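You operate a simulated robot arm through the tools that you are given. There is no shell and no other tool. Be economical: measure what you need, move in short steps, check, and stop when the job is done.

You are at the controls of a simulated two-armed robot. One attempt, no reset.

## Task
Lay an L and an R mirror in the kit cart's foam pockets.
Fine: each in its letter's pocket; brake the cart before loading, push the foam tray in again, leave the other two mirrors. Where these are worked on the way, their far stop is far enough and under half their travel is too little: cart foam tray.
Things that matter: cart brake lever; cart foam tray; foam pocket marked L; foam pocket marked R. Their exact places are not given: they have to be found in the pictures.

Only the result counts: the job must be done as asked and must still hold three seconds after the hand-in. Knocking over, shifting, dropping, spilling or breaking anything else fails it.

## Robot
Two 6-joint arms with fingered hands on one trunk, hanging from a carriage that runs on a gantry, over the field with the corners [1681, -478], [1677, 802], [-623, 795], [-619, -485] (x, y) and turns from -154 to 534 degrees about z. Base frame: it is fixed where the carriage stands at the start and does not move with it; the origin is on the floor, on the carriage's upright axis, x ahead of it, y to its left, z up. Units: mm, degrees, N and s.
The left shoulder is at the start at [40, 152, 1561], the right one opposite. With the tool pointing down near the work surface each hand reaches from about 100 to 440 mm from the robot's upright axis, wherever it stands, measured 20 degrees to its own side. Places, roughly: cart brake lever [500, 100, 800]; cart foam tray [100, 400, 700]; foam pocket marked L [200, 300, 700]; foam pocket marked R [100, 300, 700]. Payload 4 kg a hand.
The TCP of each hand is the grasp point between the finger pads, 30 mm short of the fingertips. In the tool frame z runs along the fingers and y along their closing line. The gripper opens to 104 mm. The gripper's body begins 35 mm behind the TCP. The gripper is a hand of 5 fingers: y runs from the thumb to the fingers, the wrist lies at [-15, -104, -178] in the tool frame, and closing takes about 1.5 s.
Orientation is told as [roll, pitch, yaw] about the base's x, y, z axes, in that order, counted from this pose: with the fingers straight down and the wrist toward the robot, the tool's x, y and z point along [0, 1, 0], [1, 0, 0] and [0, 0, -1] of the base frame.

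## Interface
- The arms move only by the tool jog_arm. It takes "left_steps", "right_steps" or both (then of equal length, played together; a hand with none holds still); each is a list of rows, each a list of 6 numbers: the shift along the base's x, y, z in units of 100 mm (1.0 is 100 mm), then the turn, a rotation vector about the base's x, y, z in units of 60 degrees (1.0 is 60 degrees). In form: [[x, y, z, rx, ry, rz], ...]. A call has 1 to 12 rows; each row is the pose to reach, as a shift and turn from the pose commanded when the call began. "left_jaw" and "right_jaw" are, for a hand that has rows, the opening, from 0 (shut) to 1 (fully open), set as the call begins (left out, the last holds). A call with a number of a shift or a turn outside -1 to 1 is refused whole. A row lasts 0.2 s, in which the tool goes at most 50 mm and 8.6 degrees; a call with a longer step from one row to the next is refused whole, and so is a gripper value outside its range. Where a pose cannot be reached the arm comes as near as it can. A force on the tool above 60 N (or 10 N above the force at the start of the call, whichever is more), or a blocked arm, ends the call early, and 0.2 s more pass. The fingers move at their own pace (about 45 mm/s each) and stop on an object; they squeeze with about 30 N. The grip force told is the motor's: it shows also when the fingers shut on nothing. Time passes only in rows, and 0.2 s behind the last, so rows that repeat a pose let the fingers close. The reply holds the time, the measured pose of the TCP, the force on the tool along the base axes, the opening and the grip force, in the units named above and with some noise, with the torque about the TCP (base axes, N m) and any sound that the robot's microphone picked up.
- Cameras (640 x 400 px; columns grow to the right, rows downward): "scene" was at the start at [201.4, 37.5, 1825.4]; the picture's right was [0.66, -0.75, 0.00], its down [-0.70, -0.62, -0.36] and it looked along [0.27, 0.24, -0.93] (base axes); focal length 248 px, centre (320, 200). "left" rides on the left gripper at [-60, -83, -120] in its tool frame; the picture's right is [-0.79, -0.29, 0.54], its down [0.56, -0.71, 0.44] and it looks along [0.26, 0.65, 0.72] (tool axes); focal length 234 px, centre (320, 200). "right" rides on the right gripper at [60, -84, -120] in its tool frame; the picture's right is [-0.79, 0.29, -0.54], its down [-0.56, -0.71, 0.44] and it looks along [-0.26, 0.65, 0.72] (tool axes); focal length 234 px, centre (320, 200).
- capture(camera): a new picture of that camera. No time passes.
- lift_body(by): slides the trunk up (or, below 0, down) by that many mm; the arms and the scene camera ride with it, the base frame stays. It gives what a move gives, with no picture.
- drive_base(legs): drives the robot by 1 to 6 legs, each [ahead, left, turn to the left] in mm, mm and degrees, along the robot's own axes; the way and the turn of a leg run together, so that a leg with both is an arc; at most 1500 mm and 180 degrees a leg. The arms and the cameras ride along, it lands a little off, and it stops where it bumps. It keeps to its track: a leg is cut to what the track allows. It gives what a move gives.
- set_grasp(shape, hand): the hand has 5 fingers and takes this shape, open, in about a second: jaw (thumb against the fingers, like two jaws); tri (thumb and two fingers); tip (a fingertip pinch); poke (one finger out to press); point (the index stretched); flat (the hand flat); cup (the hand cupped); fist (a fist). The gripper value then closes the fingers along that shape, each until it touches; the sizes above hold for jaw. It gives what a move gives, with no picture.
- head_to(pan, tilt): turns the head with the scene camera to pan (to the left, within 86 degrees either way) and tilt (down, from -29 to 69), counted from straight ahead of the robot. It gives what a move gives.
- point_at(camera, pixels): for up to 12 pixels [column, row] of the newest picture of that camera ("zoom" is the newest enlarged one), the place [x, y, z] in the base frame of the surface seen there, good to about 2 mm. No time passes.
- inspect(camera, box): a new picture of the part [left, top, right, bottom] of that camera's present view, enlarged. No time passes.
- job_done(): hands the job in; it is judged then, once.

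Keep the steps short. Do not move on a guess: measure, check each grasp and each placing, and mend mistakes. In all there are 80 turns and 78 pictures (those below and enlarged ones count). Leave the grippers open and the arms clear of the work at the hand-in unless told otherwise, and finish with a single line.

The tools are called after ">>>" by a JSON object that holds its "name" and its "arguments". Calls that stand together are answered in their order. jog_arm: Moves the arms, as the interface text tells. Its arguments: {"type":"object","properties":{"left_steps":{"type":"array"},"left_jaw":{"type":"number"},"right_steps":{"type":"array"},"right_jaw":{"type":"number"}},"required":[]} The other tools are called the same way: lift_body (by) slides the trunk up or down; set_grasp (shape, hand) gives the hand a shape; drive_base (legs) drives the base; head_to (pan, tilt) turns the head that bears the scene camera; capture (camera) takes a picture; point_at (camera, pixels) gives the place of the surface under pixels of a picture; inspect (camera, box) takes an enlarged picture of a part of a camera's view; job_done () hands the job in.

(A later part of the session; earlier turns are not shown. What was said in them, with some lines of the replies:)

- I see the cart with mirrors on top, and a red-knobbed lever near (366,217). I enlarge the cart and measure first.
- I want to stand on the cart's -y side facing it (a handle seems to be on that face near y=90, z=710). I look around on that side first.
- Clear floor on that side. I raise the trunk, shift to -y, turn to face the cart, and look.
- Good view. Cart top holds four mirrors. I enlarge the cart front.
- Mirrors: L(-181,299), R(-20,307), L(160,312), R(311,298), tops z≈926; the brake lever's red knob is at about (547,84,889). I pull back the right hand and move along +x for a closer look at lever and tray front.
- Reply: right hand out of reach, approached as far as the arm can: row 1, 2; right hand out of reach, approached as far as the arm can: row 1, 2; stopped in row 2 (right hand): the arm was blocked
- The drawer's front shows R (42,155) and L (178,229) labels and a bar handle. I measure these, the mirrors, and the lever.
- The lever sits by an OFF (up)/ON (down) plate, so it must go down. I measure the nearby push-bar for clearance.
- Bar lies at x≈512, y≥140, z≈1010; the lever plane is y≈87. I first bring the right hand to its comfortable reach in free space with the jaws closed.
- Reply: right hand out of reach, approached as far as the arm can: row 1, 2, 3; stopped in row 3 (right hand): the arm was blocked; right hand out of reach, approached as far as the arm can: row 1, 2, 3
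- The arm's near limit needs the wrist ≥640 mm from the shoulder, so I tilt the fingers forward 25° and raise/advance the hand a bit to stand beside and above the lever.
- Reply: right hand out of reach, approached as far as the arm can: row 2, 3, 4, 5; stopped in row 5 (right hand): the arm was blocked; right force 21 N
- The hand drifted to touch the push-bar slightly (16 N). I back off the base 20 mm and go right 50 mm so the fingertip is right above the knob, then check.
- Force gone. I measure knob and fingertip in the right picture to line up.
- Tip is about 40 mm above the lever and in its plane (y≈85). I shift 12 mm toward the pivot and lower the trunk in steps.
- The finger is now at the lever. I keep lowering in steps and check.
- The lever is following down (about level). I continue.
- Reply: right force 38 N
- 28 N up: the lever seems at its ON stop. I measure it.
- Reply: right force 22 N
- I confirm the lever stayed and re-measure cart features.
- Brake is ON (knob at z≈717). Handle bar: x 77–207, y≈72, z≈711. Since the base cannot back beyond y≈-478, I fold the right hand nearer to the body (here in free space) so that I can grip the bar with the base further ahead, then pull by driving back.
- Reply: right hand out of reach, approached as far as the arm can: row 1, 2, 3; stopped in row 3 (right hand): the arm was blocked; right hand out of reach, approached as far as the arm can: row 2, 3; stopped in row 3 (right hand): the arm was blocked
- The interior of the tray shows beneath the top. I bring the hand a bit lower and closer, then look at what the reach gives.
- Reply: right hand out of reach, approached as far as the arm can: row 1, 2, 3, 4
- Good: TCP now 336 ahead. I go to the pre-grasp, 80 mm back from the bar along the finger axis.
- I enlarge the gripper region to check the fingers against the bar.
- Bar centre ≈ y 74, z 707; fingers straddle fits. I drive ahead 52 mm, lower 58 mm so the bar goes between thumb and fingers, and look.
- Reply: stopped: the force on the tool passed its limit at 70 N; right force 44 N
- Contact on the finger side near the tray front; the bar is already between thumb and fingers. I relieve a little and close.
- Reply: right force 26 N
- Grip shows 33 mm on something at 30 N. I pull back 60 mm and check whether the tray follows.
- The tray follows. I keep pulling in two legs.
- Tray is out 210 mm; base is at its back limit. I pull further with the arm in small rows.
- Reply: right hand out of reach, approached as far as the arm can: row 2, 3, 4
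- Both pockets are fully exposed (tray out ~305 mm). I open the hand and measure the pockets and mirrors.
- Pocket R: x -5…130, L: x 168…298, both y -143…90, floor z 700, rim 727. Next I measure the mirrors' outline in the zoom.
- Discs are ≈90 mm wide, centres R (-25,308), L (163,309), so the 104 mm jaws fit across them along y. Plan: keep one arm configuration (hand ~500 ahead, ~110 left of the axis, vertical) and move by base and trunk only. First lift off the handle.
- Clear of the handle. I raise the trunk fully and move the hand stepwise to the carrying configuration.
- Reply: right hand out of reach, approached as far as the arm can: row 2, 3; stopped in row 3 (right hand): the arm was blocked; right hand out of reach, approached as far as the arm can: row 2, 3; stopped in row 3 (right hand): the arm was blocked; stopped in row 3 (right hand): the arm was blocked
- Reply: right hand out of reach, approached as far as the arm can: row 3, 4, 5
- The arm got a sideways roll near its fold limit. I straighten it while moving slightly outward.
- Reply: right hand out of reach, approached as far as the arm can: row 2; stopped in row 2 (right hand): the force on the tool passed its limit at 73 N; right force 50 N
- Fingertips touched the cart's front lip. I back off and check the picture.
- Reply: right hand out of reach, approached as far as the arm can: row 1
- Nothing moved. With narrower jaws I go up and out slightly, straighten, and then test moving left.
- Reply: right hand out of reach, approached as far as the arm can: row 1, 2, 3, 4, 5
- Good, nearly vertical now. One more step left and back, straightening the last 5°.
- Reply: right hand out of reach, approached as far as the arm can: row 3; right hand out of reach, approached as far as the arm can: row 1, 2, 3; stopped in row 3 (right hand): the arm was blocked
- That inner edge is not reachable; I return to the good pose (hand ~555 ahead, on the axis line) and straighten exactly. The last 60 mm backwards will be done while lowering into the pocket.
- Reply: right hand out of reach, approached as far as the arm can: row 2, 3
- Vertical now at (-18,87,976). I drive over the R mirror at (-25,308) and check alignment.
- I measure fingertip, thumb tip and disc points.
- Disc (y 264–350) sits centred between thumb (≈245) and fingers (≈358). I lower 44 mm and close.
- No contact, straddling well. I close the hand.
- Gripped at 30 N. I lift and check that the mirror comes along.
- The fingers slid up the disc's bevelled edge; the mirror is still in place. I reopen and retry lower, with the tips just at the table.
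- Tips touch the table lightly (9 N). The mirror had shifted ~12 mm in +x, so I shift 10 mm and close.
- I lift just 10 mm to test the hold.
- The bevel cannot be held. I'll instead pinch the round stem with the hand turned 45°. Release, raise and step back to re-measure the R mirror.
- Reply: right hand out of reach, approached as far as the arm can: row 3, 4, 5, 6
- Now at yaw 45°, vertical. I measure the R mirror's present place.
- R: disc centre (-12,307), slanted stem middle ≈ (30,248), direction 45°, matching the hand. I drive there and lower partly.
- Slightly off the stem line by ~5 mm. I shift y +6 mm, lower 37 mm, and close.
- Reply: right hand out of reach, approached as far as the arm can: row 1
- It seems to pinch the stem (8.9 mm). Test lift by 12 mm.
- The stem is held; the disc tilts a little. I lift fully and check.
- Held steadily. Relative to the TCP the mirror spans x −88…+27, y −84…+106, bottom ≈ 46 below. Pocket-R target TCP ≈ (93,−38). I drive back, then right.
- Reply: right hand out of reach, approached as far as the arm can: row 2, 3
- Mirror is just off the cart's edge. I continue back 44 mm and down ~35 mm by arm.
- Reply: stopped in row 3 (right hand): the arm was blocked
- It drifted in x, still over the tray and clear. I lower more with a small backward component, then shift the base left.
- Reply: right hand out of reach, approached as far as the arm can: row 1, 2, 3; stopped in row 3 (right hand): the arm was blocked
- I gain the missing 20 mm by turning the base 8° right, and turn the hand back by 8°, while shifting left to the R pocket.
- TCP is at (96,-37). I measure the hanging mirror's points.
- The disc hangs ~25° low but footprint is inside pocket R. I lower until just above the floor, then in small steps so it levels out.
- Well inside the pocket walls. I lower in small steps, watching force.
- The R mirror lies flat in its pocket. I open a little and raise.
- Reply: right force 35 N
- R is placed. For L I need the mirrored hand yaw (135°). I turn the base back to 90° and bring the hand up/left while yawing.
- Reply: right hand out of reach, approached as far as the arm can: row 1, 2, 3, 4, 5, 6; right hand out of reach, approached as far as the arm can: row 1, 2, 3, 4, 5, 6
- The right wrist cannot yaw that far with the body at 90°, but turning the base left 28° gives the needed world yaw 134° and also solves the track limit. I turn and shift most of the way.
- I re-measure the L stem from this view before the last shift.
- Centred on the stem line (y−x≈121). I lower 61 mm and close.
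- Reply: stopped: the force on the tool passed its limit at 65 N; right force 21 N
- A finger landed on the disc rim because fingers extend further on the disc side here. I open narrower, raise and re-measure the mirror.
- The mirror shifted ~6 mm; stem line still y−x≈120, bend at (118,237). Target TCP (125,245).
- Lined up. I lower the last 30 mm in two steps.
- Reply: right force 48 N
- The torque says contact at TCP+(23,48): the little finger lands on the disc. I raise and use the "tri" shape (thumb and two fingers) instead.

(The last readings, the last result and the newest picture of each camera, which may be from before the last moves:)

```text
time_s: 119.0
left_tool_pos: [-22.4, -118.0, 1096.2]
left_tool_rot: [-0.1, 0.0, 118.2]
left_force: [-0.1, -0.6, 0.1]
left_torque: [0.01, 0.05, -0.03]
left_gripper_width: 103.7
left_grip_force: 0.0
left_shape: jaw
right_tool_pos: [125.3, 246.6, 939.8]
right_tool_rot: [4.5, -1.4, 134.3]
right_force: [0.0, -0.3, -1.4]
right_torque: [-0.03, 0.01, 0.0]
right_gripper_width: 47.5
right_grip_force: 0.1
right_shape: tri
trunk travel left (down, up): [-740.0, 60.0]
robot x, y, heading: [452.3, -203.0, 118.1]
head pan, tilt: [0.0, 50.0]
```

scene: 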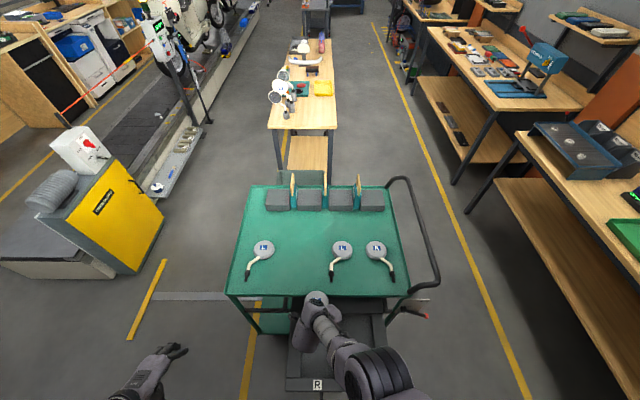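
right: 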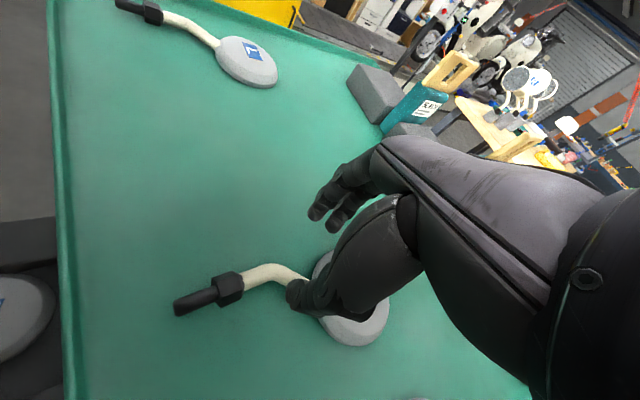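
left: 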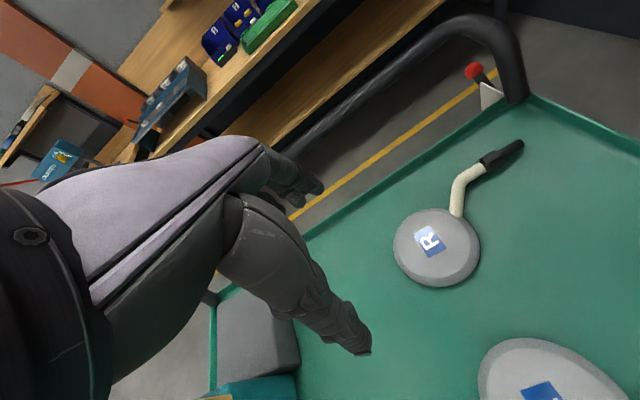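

No contact now. I lower 8 more mm, close and test lift.

>>> {"name": "lift_body", "arguments": {"by": -8}}

>>> {"name": "jog_arm", "arguments": {"right_steps": [[0, 0, 0, 0, 0, 0], [0, 0, 0, 0, 0, 0], [0, 0, 0, 0, 0, 0], [0, 0, 0, 0, 0, 0], [0, 0, 0, 0, 0, 0], [0, 0, 0, 0, 0, 0]], "right_jaw": 0}}

>>> {"name": "lift_body", "arguments": {"by": 15}}

>>> {"name": "capture", "arguments": {"camera": "right"}}

```text
time_s: 119.5
left_tool_pos: [-21.2, -117.5, 1087.7]
left_tool_rot: [-0.1, 0.0, 118.3]
left_force: [0.1, 0.4, 0.2]
left_torque: [-0.03, -0.01, -0.02]
left_gripper_width: 104.0
left_grip_force: 0.1
left_shape: jaw
right_tool_pos: [125.4, 245.4, 933.1]
right_tool_rot: [4.7, -1.4, 134.3]
right_force: [-0.5, 0.0, 1.3]
right_torque: [0.04, -0.02, -0.01]
right_gripper_width: 47.1
right_grip_force: 0.1
right_shape: tri
trunk travel left (down, up): [-732.0, 68.0]
robot x, y, heading: [447.5, -201.8, 118.1]
head pan, tilt: [0.0, 50.0]
```

```text
time_s: 120.9
left_tool_pos: [-22.3, -119.1, 1088.2]
left_tool_rot: [-0.1, 0.0, 118.2]
left_force: [0.0, 0.4, -0.4]
left_torque: [-0.01, 0.01, -0.02]
left_gripper_width: 103.9
left_grip_force: 0.1
left_shape: jaw
right_tool_pos: [124.4, 246.3, 932.9]
right_tool_rot: [4.6, -1.3, 134.3]
right_force: [-0.5, -0.6, -0.1]
right_torque: [-0.01, 0.04, -0.01]
right_gripper_width: 8.3
right_grip_force: 30.4
right_shape: tri
trunk travel left (down, up): [-732.0, 68.0]
robot x, y, heading: [449.7, -201.8, 118.4]
head pan, tilt: [0.0, 50.0]
```

```text
time_s: 121.6
left_tool_pos: [-22.0, -118.0, 1103.7]
left_tool_rot: [0.0, 0.0, 118.1]
left_force: [0.2, 0.3, 0.4]
left_torque: [0.02, 0.02, 0.0]
left_gripper_width: 104.0
left_grip_force: 0.1
left_shape: jaw
right_tool_pos: [125.3, 246.0, 947.6]
right_tool_rot: [4.6, -1.3, 134.3]
right_force: [0.0, 0.0, -1.7]
right_torque: [-0.05, 0.07, -0.02]
right_gripper_width: 8.3
right_grip_force: 30.4
right_shape: tri
trunk travel left (down, up): [-747.0, 53.0]
robot x, y, heading: [448.0, -199.1, 118.2]
head pan, tilt: [0.0, 50.0]
```

```text
13 pictures are left
```

right: 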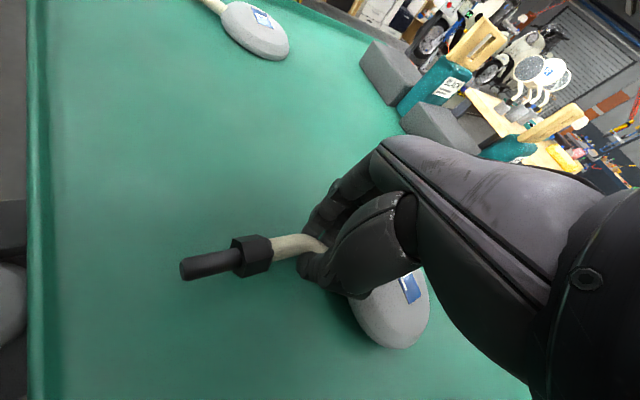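

Held (−1.7 N). I lift fully and drive the straight line to pocket L: TCP target (197,−35).

>>> {"name": "lift_body", "arguments": {"by": 52}}

>>> {"name": "drive_base", "arguments": {"legs": [[-281, 69, 0]]}}

>>> {"name": "capture", "arguments": {"camera": "right"}}

>>> {"name": "point_at", "arguments": {"camera": "right", "pixels": [[390, 310], [410, 290], [360, 315], [185, 270], [250, 255], [395, 340]]}}

```text
time_s: 122.5
left_tool_pos: [-21.2, -117.8, 1154.5]
left_tool_rot: [-0.1, 0.1, 118.2]
left_force: [0.0, -0.9, -0.8]
left_torque: [0.0, 0.01, 0.0]
left_gripper_width: 103.9
left_grip_force: 0.0
left_shape: jaw
right_tool_pos: [125.9, 245.8, 999.7]
right_tool_rot: [4.6, -1.3, 134.2]
right_force: [-0.2, 0.5, -1.7]
right_torque: [-0.1, 0.11, 0.01]
right_gripper_width: 8.4
right_grip_force: 30.2
right_shape: tri
trunk travel left (down, up): [-799.0, 1.0]
robot x, y, heading: [449.6, -198.6, 118.1]
head pan, tilt: [0.0, 50.0]
```

```text
time_s: 124.5
left_tool_pos: [50.4, -395.6, 1153.2]
left_tool_rot: [0.0, 0.0, 118.3]
left_force: [-0.3, 0.6, 0.5]
left_torque: [0.0, -0.01, 0.0]
left_gripper_width: 103.9
left_grip_force: 0.2
left_shape: jaw
right_tool_pos: [196.5, -30.3, 999.8]
right_tool_rot: [4.7, -1.3, 134.4]
right_force: [0.2, 0.2, -1.2]
right_torque: [-0.06, 0.05, 0.0]
right_gripper_width: 8.3
right_grip_force: 29.6
right_shape: tri
trunk travel left (down, up): [-799.0, 1.0]
robot x, y, heading: [525.4, -478.1, 118.3]
head pan, tilt: [0.0, 50.0]
```

```text
12 pictures are left
```

right: 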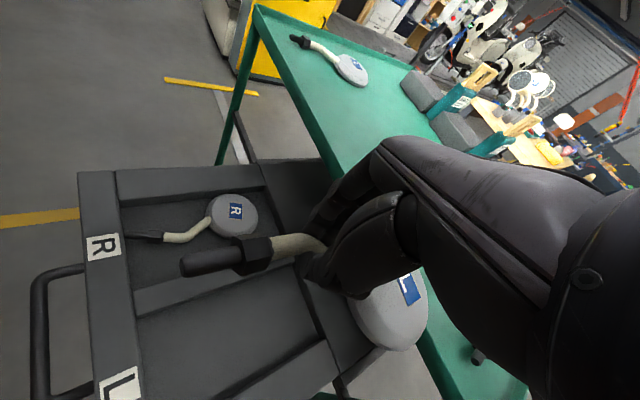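

```text
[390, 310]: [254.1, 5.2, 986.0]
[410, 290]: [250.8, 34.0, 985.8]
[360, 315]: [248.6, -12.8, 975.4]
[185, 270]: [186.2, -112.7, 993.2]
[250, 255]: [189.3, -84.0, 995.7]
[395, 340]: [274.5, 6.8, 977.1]
```

Mirror nearly level, footprint inside pocket L but only ~10 mm from the back wall. I turn 2° left for ~10 mm more room.

>>> {"name": "drive_base", "arguments": {"legs": [[0, 0, 2], [-8, -13.5, 0]]}}

>>> {"name": "lift_body", "arguments": {"by": -215}}

>>> {"name": "capture", "arguments": {"camera": "right"}}

>>> {"name": "point_at", "arguments": {"camera": "right", "pixels": [[390, 310], [395, 340], [185, 270], [250, 255], [355, 300], [240, 300], [260, 380]]}}

```text
time_s: 125.6
left_tool_pos: [63.8, -411.8, 1155.8]
left_tool_rot: [-0.1, 0.0, 120.1]
left_force: [-0.1, 0.6, -0.2]
left_torque: [-0.02, 0.01, 0.04]
left_gripper_width: 103.9
left_grip_force: 0.2
left_shape: jaw
right_tool_pos: [196.8, -41.9, 999.6]
right_tool_rot: [4.6, -1.3, 136.4]
right_force: [-0.4, 1.3, -2.4]
right_torque: [-0.08, 0.04, -0.03]
right_gripper_width: 8.3
right_grip_force: 30.0
right_shape: tri
trunk travel left (down, up): [-799.0, 1.0]
robot x, y, heading: [539.5, -480.6, 120.3]
head pan, tilt: [0.0, 50.0]
```

```text
time_s: 127.9
left_tool_pos: [63.9, -411.1, 940.3]
left_tool_rot: [-0.1, 0.0, 120.2]
left_force: [-0.1, 1.0, -0.1]
left_torque: [-0.01, 0.01, 0.0]
left_gripper_width: 103.8
left_grip_force: 0.0
left_shape: jaw
right_tool_pos: [198.1, -42.3, 784.5]
right_tool_rot: [4.6, -1.3, 136.4]
right_force: [-0.3, -0.2, -1.0]
right_torque: [-0.09, 0.05, -0.01]
right_gripper_width: 8.3
right_grip_force: 29.6
right_shape: tri
trunk travel left (down, up): [-584.0, 216.0]
robot x, y, heading: [539.0, -476.1, 120.2]
head pan, tilt: [0.0, 50.0]
```

```text
11 pictures are left
```

right: 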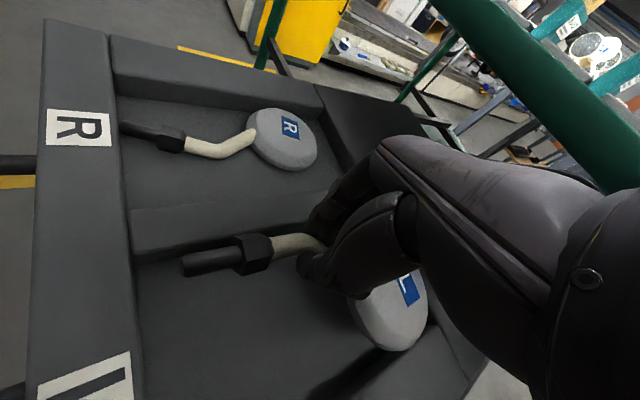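

```text
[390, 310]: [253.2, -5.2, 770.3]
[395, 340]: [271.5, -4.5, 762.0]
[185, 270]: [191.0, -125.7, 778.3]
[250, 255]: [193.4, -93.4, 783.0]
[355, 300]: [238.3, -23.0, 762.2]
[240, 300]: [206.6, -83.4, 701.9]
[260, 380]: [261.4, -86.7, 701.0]
```

Well placed. Lowering in steps.

>>> {"name": "lift_body", "arguments": {"by": -36}}

>>> {"name": "lift_body", "arguments": {"by": -12}}

>>> {"name": "capture", "arguments": {"camera": "right"}}

```text
time_s: 128.7
left_tool_pos: [64.2, -410.9, 904.7]
left_tool_rot: [-0.1, 0.1, 120.2]
left_force: [0.2, 0.1, -0.1]
left_torque: [-0.02, -0.03, -0.03]
left_gripper_width: 103.7
left_grip_force: 0.3
left_shape: jaw
right_tool_pos: [198.0, -42.4, 748.0]
right_tool_rot: [4.6, -1.3, 136.4]
right_force: [0.0, -0.1, -1.2]
right_torque: [-0.09, 0.08, 0.01]
right_gripper_width: 8.6
right_grip_force: 30.1
right_shape: tri
trunk travel left (down, up): [-548.0, 252.0]
robot x, y, heading: [538.7, -476.8, 120.3]
head pan, tilt: [0.0, 50.0]
```

```text
time_s: 129.3
left_tool_pos: [64.2, -410.8, 891.8]
left_tool_rot: [-0.1, 0.1, 120.3]
left_force: [-0.4, -1.1, -0.5]
left_torque: [-0.03, 0.0, 0.04]
left_gripper_width: 103.8
left_grip_force: 0.1
left_shape: jaw
right_tool_pos: [197.6, -41.6, 736.7]
right_tool_rot: [4.6, -1.4, 136.5]
right_force: [-0.2, 0.2, -1.5]
right_torque: [-0.02, 0.07, -0.02]
right_gripper_width: 8.3
right_grip_force: 29.9
right_shape: tri
trunk travel left (down, up): [-536.0, 264.0]
robot x, y, heading: [538.1, -478.8, 120.5]
head pan, tilt: [0.0, 50.0]
```

```text
10 pictures are left
```

right: 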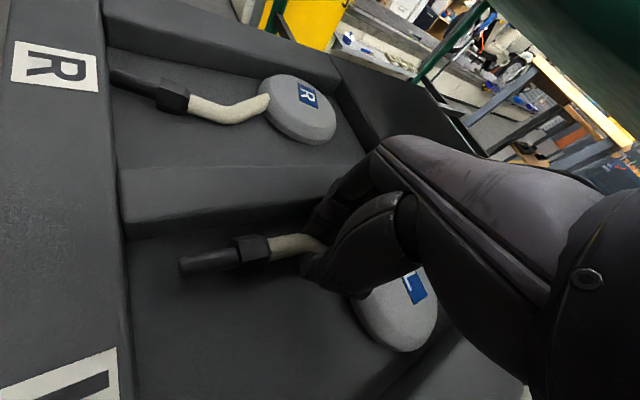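

Almost on the floor. Three more mm, then open and rise.

>>> {"name": "lift_body", "arguments": {"by": -3}}

>>> {"name": "jog_arm", "arguments": {"right_steps": [[0, 0, 0, 0, 0, 0], [0, 0, 0, 0, 0, 0], [0, 0, 0, 0, 0, 0], [0, 0, 0, 0, 0, 0]], "right_jaw": 0.3}}

>>> {"name": "lift_body", "arguments": {"by": 50}}

>>> {"name": "lift_body", "arguments": {"by": 216}}

>>> {"name": "capture", "arguments": {"camera": "right"}}

```text
time_s: 129.8
left_tool_pos: [63.0, -411.0, 888.5]
left_tool_rot: [-0.1, 0.1, 120.2]
left_force: [0.4, 0.2, -0.1]
left_torque: [-0.01, 0.02, 0.01]
left_gripper_width: 103.7
left_grip_force: 0.2
left_shape: jaw
right_tool_pos: [196.9, -42.4, 733.7]
right_tool_rot: [4.5, -1.3, 136.4]
right_force: [-0.2, -0.1, -0.9]
right_torque: [0.05, -0.01, 0.04]
right_gripper_width: 8.2
right_grip_force: 30.3
right_shape: tri
trunk travel left (down, up): [-533.0, 267.0]
robot x, y, heading: [540.8, -476.2, 120.3]
head pan, tilt: [0.0, 50.0]
```

```text
time_s: 130.8
left_tool_pos: [64.4, -412.3, 889.1]
left_tool_rot: [-0.1, 0.0, 120.2]
left_force: [-0.2, 0.1, -0.5]
left_torque: [0.0, 0.01, 0.0]
left_gripper_width: 104.0
left_grip_force: 0.1
left_shape: jaw
right_tool_pos: [198.2, -42.3, 732.6]
right_tool_rot: [4.6, -1.2, 136.4]
right_force: [1.7, -0.3, 0.0]
right_torque: [-0.02, -0.01, -0.03]
right_gripper_width: 30.7
right_grip_force: 0.0
right_shape: tri
trunk travel left (down, up): [-533.0, 267.0]
robot x, y, heading: [532.7, -476.1, 120.3]
head pan, tilt: [0.0, 50.0]
```

```text
time_s: 131.8
left_tool_pos: [64.2, -411.0, 938.4]
left_tool_rot: [-0.1, 0.0, 120.2]
left_force: [-1.2, -0.1, 0.2]
left_torque: [-0.03, -0.01, 0.0]
left_gripper_width: 103.7
left_grip_force: 0.1
left_shape: jaw
right_tool_pos: [197.8, -41.8, 783.0]
right_tool_rot: [4.5, -1.3, 136.5]
right_force: [-0.5, -0.1, 0.6]
right_torque: [-0.02, 0.0, 0.03]
right_gripper_width: 31.1
right_grip_force: 0.1
right_shape: tri
trunk travel left (down, up): [-583.0, 217.0]
robot x, y, heading: [538.6, -478.1, 120.4]
head pan, tilt: [0.0, 50.0]
```

```text
time_s: 134.1
left_tool_pos: [64.2, -410.4, 1155.6]
left_tool_rot: [0.0, -0.1, 120.2]
left_force: [0.2, -0.1, -0.7]
left_torque: [0.03, -0.02, -0.02]
left_gripper_width: 104.2
left_grip_force: 0.1
left_shape: jaw
right_tool_pos: [197.5, -42.2, 998.5]
right_tool_rot: [4.6, -1.3, 136.4]
right_force: [0.2, 1.2, -0.6]
right_torque: [0.03, 0.04, 0.03]
right_gripper_width: 31.4
right_grip_force: 0.1
right_shape: tri
trunk travel left (down, up): [-799.0, 1.0]
robot x, y, heading: [541.0, -477.9, 120.4]
head pan, tilt: [0.0, 50.0]
```

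```text
9 pictures are left
```

right: 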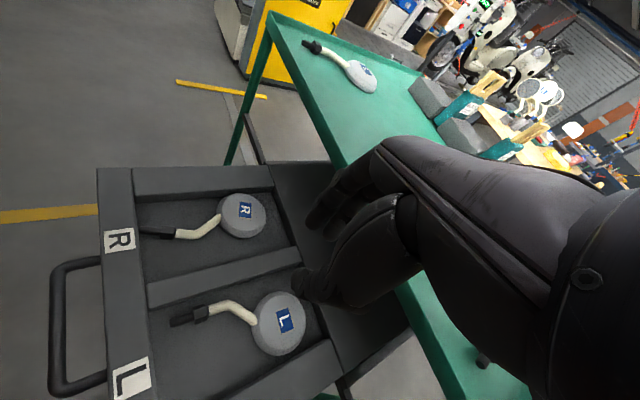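

Both mirrors lie in their lettered pockets. Now the tray must be pushed in. I'll use the left hand (closed) against the handle bar: drive to x≈0, turn to heading −28° in free space, and yaw the left hand 45°.

>>> {"name": "drive_base", "arguments": {"legs": [[273, 466, 0], [0, 0, -148.4]]}}

>>> {"name": "jog_arm", "arguments": {"left_steps": [[0, 0, 0, 0, 0, 0.14], [0, 0, 0, 0, 0, 0.28], [0, 0, 0, 0, 0, 0.42], [0, 0, 0, 0, 0, 0.56], [0, 0, 0, 0, 0, 0.7], [0, 0, 0, 0, 0, 0.75]], "left_jaw": 0}}

>>> {"name": "head_to", "arguments": {"pan": 20, "tilt": 55}}

>>> {"name": "capture", "arguments": {"camera": "scene"}}

```text
time_s: 143.3
left_tool_pos: [433.2, -290.5, 1154.6]
left_tool_rot: [-0.2, 0.0, -28.4]
left_force: [-0.5, -0.4, -0.4]
left_torque: [0.0, -0.01, -0.01]
left_gripper_width: 103.8
left_grip_force: 0.0
left_shape: jaw
right_tool_pos: [511.8, -675.8, 998.8]
right_tool_rot: [4.6, -1.3, -12.3]
right_force: [0.3, -0.8, 0.0]
right_torque: [0.01, -0.03, 0.02]
right_gripper_width: 31.1
right_grip_force: 0.1
right_shape: tri
trunk travel left (down, up): [-799.0, 1.0]
robot x, y, heading: [-7.3, -482.2, -28.4]
head pan, tilt: [0.0, 50.0]
```

```text
time_s: 144.7
left_tool_pos: [432.7, -290.4, 1154.0]
left_tool_rot: [0.0, 0.0, 16.7]
left_force: [0.0, 0.8, -0.2]
left_torque: [-0.01, 0.0, 0.0]
left_gripper_width: 0.0
left_grip_force: 6.3
left_shape: jaw
right_tool_pos: [511.6, -674.8, 999.7]
right_tool_rot: [4.6, -1.3, -12.3]
right_force: [-0.2, 0.1, 0.4]
right_torque: [0.0, 0.04, 0.0]
right_gripper_width: 31.2
right_grip_force: 0.0
right_shape: tri
trunk travel left (down, up): [-799.0, 1.0]
robot x, y, heading: [-6.1, -476.1, -28.5]
head pan, tilt: [0.0, 50.0]
```

```text
time_s: 145.6
left_tool_pos: [433.6, -289.1, 1154.7]
left_tool_rot: [-0.1, 0.0, 16.6]
left_force: [-0.8, -0.2, -0.1]
left_torque: [-0.01, -0.04, 0.02]
left_gripper_width: 0.2
left_grip_force: 30.5
left_shape: jaw
right_tool_pos: [510.9, -676.5, 999.4]
right_tool_rot: [4.6, -1.2, -12.2]
right_force: [-0.1, -0.6, 0.7]
right_torque: [0.01, -0.01, -0.02]
right_gripper_width: 31.0
right_grip_force: 0.1
right_shape: tri
trunk travel left (down, up): [-799.0, 1.0]
robot x, y, heading: [-7.6, -482.1, -28.6]
head pan, tilt: [20.0, 55.0]
```

```text
8 pictures are left
```

scene: 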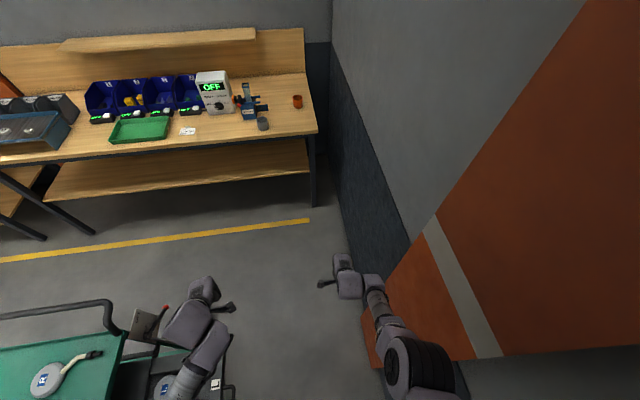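

Left hand yaw is good. The wall is close to the right hand, so I measure it.

>>> {"name": "point_at", "arguments": {"camera": "scene", "pixels": [[420, 270], [390, 300], [370, 340], [480, 330], [340, 190], [375, 285], [358, 240], [225, 385]]}}

```text
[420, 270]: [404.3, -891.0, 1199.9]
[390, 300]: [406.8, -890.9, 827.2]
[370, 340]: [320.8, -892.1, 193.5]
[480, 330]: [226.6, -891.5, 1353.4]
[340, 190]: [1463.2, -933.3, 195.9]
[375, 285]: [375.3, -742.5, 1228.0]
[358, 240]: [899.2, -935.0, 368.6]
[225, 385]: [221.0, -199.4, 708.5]
```

Wall at y≈−891: clear for shifting. I move so the left hand is in front of the handle bar (bar front ≈ y −232, z 707) and lower partly.

>>> {"name": "drive_base", "arguments": {"legs": [[-267, -118, 0]]}}

>>> {"name": "lift_body", "arguments": {"by": -340}}

>>> {"name": "capture", "arguments": {"camera": "left"}}

```text
time_s: 147.6
left_tool_pos: [142.7, -267.7, 1154.3]
left_tool_rot: [-0.1, 0.0, 16.4]
left_force: [-0.4, -0.3, -0.6]
left_torque: [0.0, -0.01, -0.02]
left_gripper_width: 0.0
left_grip_force: 30.1
left_shape: jaw
right_tool_pos: [218.1, -653.8, 999.5]
right_tool_rot: [4.6, -1.3, -12.4]
right_force: [0.9, 0.3, -0.8]
right_torque: [0.0, 0.03, 0.03]
right_gripper_width: 31.3
right_grip_force: 0.1
right_shape: tri
trunk travel left (down, up): [-799.0, 1.0]
robot x, y, heading: [-298.1, -454.5, -28.8]
head pan, tilt: [20.0, 55.0]
```

```text
time_s: 150.9
left_tool_pos: [142.1, -267.1, 815.4]
left_tool_rot: [-0.1, 0.1, 16.4]
left_force: [1.6, -0.4, 0.0]
left_torque: [0.05, 0.01, 0.01]
left_gripper_width: 0.2
left_grip_force: 29.9
left_shape: jaw
right_tool_pos: [219.4, -653.2, 659.2]
right_tool_rot: [4.6, -1.4, -12.6]
right_force: [-0.4, -1.0, 1.0]
right_torque: [0.02, -0.01, 0.01]
right_gripper_width: 31.1
right_grip_force: 0.1
right_shape: tri
trunk travel left (down, up): [-459.0, 341.0]
robot x, y, heading: [-302.4, -458.2, -28.5]
head pan, tilt: [20.0, 55.0]
```

```text
7 pictures are left
5 turns are left
```

left: 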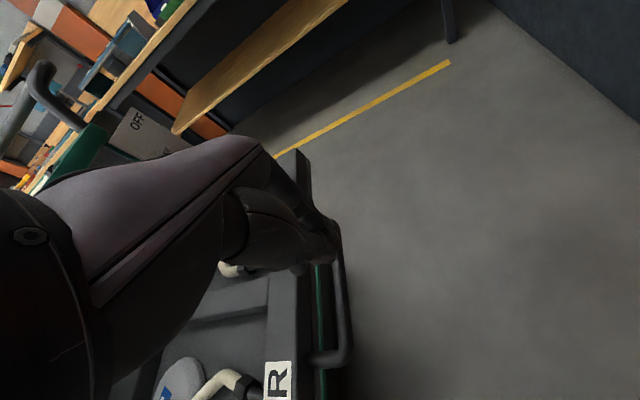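

Few turns remain. I back off 18 mm for clearance from the bar, lower beside it, and push in +y by driving.

>>> {"name": "drive_base", "arguments": {"legs": [[8.6, -15.8, 0]]}}

>>> {"name": "lift_body", "arguments": {"by": -100}}

>>> {"name": "drive_base", "arguments": {"legs": [[-48, 88, 0]]}}

>>> {"name": "drive_base", "arguments": {"legs": [[-72, 132, 0]]}}

>>> {"name": "capture", "arguments": {"camera": "left"}}

>>> {"name": "capture", "arguments": {"camera": "scene"}}

```text
time_s: 151.7
left_tool_pos: [143.7, -286.0, 814.9]
left_tool_rot: [-0.2, 0.0, 16.3]
left_force: [0.2, -0.2, 0.6]
left_torque: [0.03, 0.0, -0.03]
left_gripper_width: 0.0
left_grip_force: 29.7
left_shape: jaw
right_tool_pos: [218.9, -671.7, 660.1]
right_tool_rot: [4.5, -1.3, -12.5]
right_force: [0.6, -0.2, 0.1]
right_torque: [0.0, -0.01, -0.01]
right_gripper_width: 31.3
right_grip_force: 0.2
right_shape: tri
trunk travel left (down, up): [-459.0, 341.0]
robot x, y, heading: [-300.8, -473.6, -28.7]
head pan, tilt: [20.0, 55.0]
```

```text
time_s: 153.0
left_tool_pos: [143.4, -285.7, 715.5]
left_tool_rot: [-0.2, -0.1, 16.3]
left_force: [-0.6, 0.2, -0.5]
left_torque: [-0.01, 0.01, 0.02]
left_gripper_width: 0.4
left_grip_force: 30.4
left_shape: jaw
right_tool_pos: [218.9, -670.8, 559.9]
right_tool_rot: [4.7, -1.3, -12.5]
right_force: [0.9, 0.0, -0.5]
right_torque: [0.0, 0.03, -0.01]
right_gripper_width: 31.1
right_grip_force: 0.1
right_shape: tri
trunk travel left (down, up): [-359.0, 441.0]
robot x, y, heading: [-298.3, -472.7, -28.4]
head pan, tilt: [20.0, 55.0]
```

```text
time_s: 154.2
left_tool_pos: [140.5, -186.4, 713.9]
left_tool_rot: [0.0, 0.1, 16.3]
left_force: [0.4, 0.5, 0.8]
left_torque: [0.01, -0.02, -0.01]
left_gripper_width: 0.0
left_grip_force: 30.3
left_shape: jaw
right_tool_pos: [217.5, -571.1, 559.0]
right_tool_rot: [4.6, -1.3, -12.5]
right_force: [-0.1, 0.3, 0.1]
right_torque: [-0.02, 0.0, 0.0]
right_gripper_width: 31.4
right_grip_force: 0.2
right_shape: tri
trunk travel left (down, up): [-359.0, 441.0]
robot x, y, heading: [-299.5, -374.9, -28.6]
head pan, tilt: [20.0, 55.0]
```

```text
time_s: 155.6
left_tool_pos: [142.5, -66.1, 713.0]
left_tool_rot: [-1.3, 0.5, 16.9]
left_force: [-0.6, 1.5, 0.7]
left_torque: [0.01, 0.02, 0.0]
left_gripper_width: 0.0
left_grip_force: 29.7
left_shape: jaw
right_tool_pos: [220.6, -451.0, 562.0]
right_tool_rot: [4.1, -1.6, -12.6]
right_force: [-0.1, -0.6, 0.1]
right_torque: [0.01, 0.01, -0.01]
right_gripper_width: 31.0
right_grip_force: 0.0
right_shape: tri
trunk travel left (down, up): [-359.0, 441.0]
robot x, y, heading: [-295.8, -236.8, -28.4]
head pan, tilt: [20.0, 55.0]
stopped in leg 1: the robot was blocked; the commanded pose is now the measured one
```

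```text
6 pictures are left
```

left: 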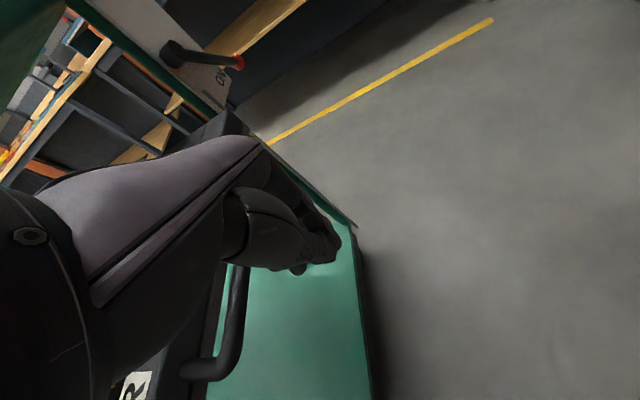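

```text
5 pictures are left
4 turns are left
```

scene: 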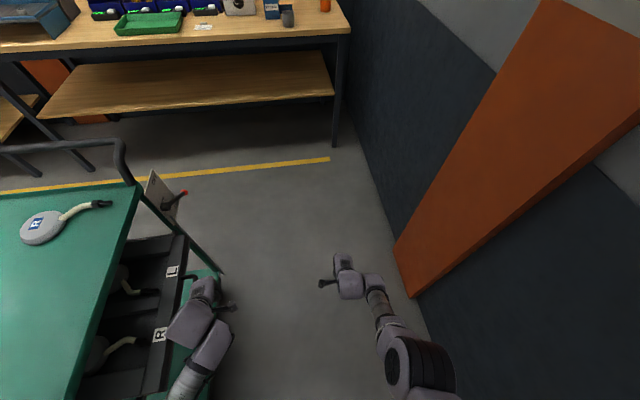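

The robot was blocked (elbow probably met the cart) with ~120 mm left to push. I back off, turn the base to heading ≈ +5° so the elbow stays away, line up with the bar again and push the rest.

>>> {"name": "drive_base", "arguments": {"legs": [[113, -209, 0]]}}

>>> {"name": "drive_base", "arguments": {"legs": [[0, 0, 33.5]]}}

>>> {"name": "drive_base", "arguments": {"legs": [[173, -17, 0]]}}

>>> {"name": "drive_base", "arguments": {"legs": [[8, 90, 0]]}}

>>> {"name": "drive_base", "arguments": {"legs": [[4, 45, 0]]}}

>>> {"name": "capture", "arguments": {"camera": "left"}}

>>> {"name": "head_to", "arguments": {"pan": 60, "tilt": 50}}

>>> {"name": "capture", "arguments": {"camera": "scene"}}

```text
time_s: 157.3
left_tool_pos: [142.4, -287.7, 714.2]
left_tool_rot: [-0.5, 0.2, 16.5]
left_force: [-0.1, -0.5, -0.4]
left_torque: [0.01, -0.03, -0.01]
left_gripper_width: 0.2
left_grip_force: 29.1
left_shape: jaw
right_tool_pos: [219.1, -671.9, 559.8]
right_tool_rot: [4.5, -1.4, -12.8]
right_force: [0.4, 0.4, -0.7]
right_torque: [0.0, 0.04, 0.0]
right_gripper_width: 31.3
right_grip_force: 0.0
right_shape: tri
trunk travel left (down, up): [-359.0, 441.0]
robot x, y, heading: [-299.5, -472.5, -29.0]
head pan, tilt: [20.0, 55.0]
```

```text
time_s: 159.3
left_tool_pos: [-29.4, -75.9, 713.4]
left_tool_rot: [-0.5, 0.2, 49.5]
left_force: [-0.1, -0.5, 0.6]
left_torque: [-0.02, 0.01, -0.03]
left_gripper_width: 0.0
left_grip_force: 30.4
left_shape: jaw
right_tool_pos: [245.9, -357.4, 558.7]
right_tool_rot: [4.4, -1.3, 20.3]
right_force: [0.6, -0.7, -0.3]
right_torque: [-0.01, 0.0, 0.02]
right_gripper_width: 31.1
right_grip_force: 0.1
right_shape: tri
trunk travel left (down, up): [-359.0, 441.0]
robot x, y, heading: [-299.8, -465.1, 4.6]
head pan, tilt: [20.0, 55.0]
```

```text
time_s: 160.8
left_tool_pos: [144.7, -80.3, 714.0]
left_tool_rot: [-0.5, 0.3, 49.5]
left_force: [0.6, -0.2, 0.1]
left_torque: [-0.01, 0.0, 0.01]
left_gripper_width: 0.0
left_grip_force: 30.2
left_shape: jaw
right_tool_pos: [417.6, -362.3, 560.1]
right_tool_rot: [4.4, -1.5, 20.1]
right_force: [0.7, -0.2, 0.0]
right_torque: [0.04, 0.01, 0.01]
right_gripper_width: 30.9
right_grip_force: 0.0
right_shape: tri
trunk travel left (down, up): [-359.0, 441.0]
robot x, y, heading: [-127.1, -479.5, 4.3]
head pan, tilt: [20.0, 55.0]
```

```text
time_s: 161.9
left_tool_pos: [145.1, 11.0, 714.2]
left_tool_rot: [-0.5, 0.3, 49.4]
left_force: [0.3, 0.4, 0.3]
left_torque: [-0.05, -0.04, 0.05]
left_gripper_width: 0.0
left_grip_force: 30.2
left_shape: jaw
right_tool_pos: [418.4, -271.2, 560.4]
right_tool_rot: [4.5, -1.4, 20.2]
right_force: [0.4, 0.3, -1.0]
right_torque: [0.0, -0.03, -0.03]
right_gripper_width: 31.2
right_grip_force: 0.0
right_shape: tri
trunk travel left (down, up): [-359.0, 441.0]
robot x, y, heading: [-128.2, -384.0, 3.9]
head pan, tilt: [20.0, 55.0]
```

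```text
time_s: 162.9
left_tool_pos: [148.5, 33.8, 713.7]
left_tool_rot: [-2.2, 0.8, 49.5]
left_force: [-6.1, -23.1, 12.0]
left_torque: [0.23, 0.17, 0.51]
left_gripper_width: 0.1
left_grip_force: 29.8
left_shape: jaw
right_tool_pos: [417.1, -240.3, 559.5]
right_tool_rot: [4.4, -1.4, 20.2]
right_force: [0.4, -0.2, -0.2]
right_torque: [0.06, 0.01, -0.04]
right_gripper_width: 31.4
right_grip_force: 0.1
right_shape: tri
trunk travel left (down, up): [-359.0, 441.0]
robot x, y, heading: [-124.1, -348.3, 4.3]
head pan, tilt: [20.0, 55.0]
stopped in leg 1: the force on the tool passed its limit at 76 N (the readings are from after the stop); the commanded pose is now the measured one
```

```text
4 pictures are left
```

left: 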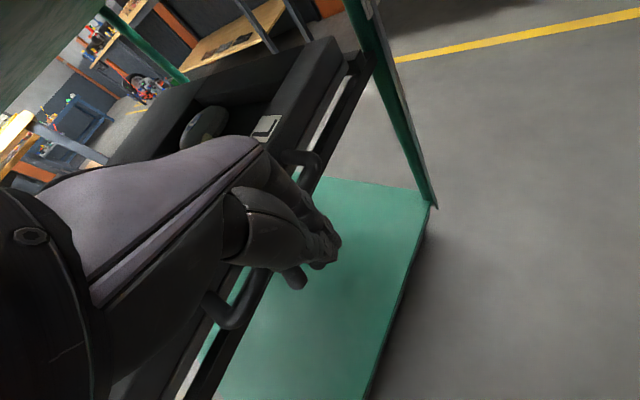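

```text
time_s: 164.0
left_tool_pos: [149.1, 34.1, 714.2]
left_tool_rot: [-2.3, 0.8, 49.2]
left_force: [-5.4, -30.2, 18.3]
left_torque: [0.39, 0.13, 0.52]
left_gripper_width: 0.0
left_grip_force: 30.1
left_shape: jaw
right_tool_pos: [418.2, -240.5, 560.1]
right_tool_rot: [4.4, -1.4, 20.2]
right_force: [1.0, 0.8, -0.3]
right_torque: [0.01, -0.02, -0.04]
right_gripper_width: 31.1
right_grip_force: 0.1
right_shape: tri
trunk travel left (down, up): [-359.0, 441.0]
robot x, y, heading: [-124.9, -348.1, 4.2]
head pan, tilt: [60.0, 50.0]
```

```text
3 pictures are left
3 turns are left
```

scene: 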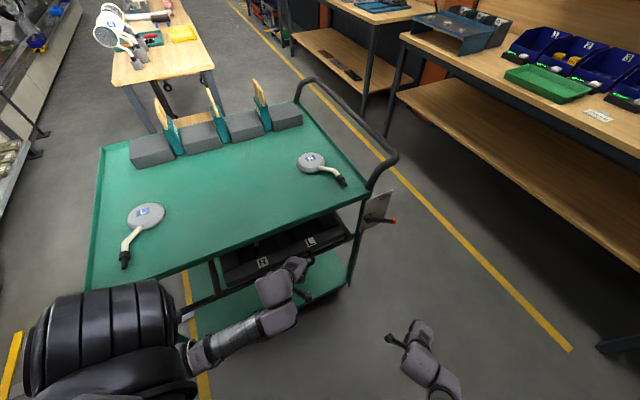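

The push stopped at 76 N. I measure the tray labels (y≈130 means fully in), plus the mirrors left on the cart.

>>> {"name": "point_at", "arguments": {"camera": "scene", "pixels": [[262, 262], [311, 242], [145, 215], [311, 162], [391, 219], [90, 286], [230, 283], [340, 238]]}}

>>> {"name": "point_at", "arguments": {"camera": "left", "pixels": [[266, 127], [312, 160], [235, 315], [320, 90], [200, 125], [300, 280]]}}

```text
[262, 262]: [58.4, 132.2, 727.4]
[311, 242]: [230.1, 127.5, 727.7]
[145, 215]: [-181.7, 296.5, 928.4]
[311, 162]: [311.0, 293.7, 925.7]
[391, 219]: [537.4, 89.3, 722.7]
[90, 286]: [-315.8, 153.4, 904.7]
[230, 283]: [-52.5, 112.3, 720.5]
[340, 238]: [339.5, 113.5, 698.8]
```

```text
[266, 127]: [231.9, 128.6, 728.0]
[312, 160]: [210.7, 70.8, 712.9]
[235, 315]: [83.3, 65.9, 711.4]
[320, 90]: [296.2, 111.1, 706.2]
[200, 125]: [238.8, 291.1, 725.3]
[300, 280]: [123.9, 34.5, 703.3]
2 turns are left
```

Labels read y≈130: the tray is fully in, L is in its pocket, the brake is still on and the other two mirrors are at their places. I back away and open both hands.

>>> {"name": "drive_base", "arguments": {"legs": [[-8, -110, 0]]}}

>>> {"name": "jog_arm", "arguments": {"left_steps": [[0, 0, 0, 0, 0, 0], [0, 0, 0, 0, 0, 0], [0, 0, 0, 0, 0, 0], [0, 0, 0, 0, 0, 0], [0, 0, 0, 0, 0, 0], [0, 0, 0, 0, 0, 0]], "right_steps": [[0, 0, 0, 0, 0, 0], [0, 0, 0, 0, 0, 0], [0, 0, 0, 0, 0, 0], [0, 0, 0, 0, 0, 0], [0, 0, 0, 0, 0, 0], [0, 0, 0, 0, 0, 0]], "left_jaw": 1, "right_jaw": 1}}

>>> {"name": "capture", "arguments": {"camera": "scene"}}

```text
time_s: 165.2
left_tool_pos: [147.1, -66.1, 714.7]
left_tool_rot: [-1.9, 0.6, 49.4]
left_force: [0.1, -0.3, 0.1]
left_torque: [0.02, 0.0, 0.0]
left_gripper_width: 0.0
left_grip_force: 30.4
left_shape: jaw
right_tool_pos: [419.0, -341.9, 559.7]
right_tool_rot: [4.6, -1.5, 20.3]
right_force: [0.4, -0.3, -0.6]
right_torque: [0.0, -0.06, -0.02]
right_gripper_width: 31.2
right_grip_force: 0.1
right_shape: tri
trunk travel left (down, up): [-359.0, 441.0]
robot x, y, heading: [-124.9, -453.9, 4.1]
head pan, tilt: [60.0, 50.0]
```

```text
time_s: 166.6
left_tool_pos: [147.3, -65.6, 714.3]
left_tool_rot: [-1.9, 0.5, 49.3]
left_force: [0.1, 0.3, -0.8]
left_torque: [-0.01, 0.03, -0.01]
left_gripper_width: 103.6
left_grip_force: 0.0
left_shape: jaw
right_tool_pos: [417.0, -341.5, 559.3]
right_tool_rot: [4.7, -1.6, 20.3]
right_force: [-0.8, 0.7, 0.0]
right_torque: [-0.02, 0.04, 0.05]
right_gripper_width: 103.6
right_grip_force: 0.1
right_shape: tri
trunk travel left (down, up): [-359.0, 441.0]
robot x, y, heading: [-130.1, -451.6, 4.3]
head pan, tilt: [60.0, 50.0]
```

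```text
2 pictures are left
1 turns are left
```

scene: 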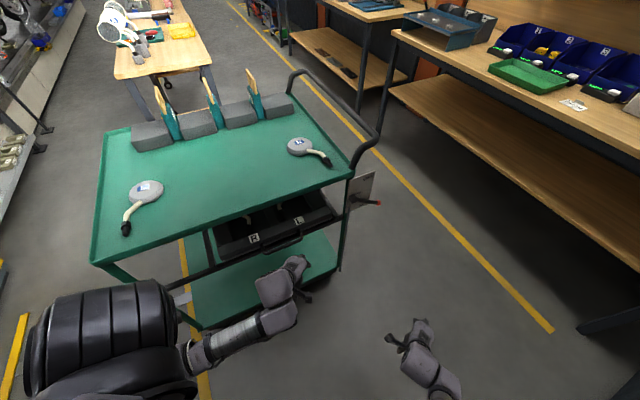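

Hands are open and clear, the tray is in and the brake is on, so I hand in.

>>> {"name": "job_done", "arguments": {}}

```text
The job is handed in.
```

The L and R mirrors are in their lettered pockets, the cart was braked before loading, the tray is pushed fully in, and the other two mirrors were left on the cart.
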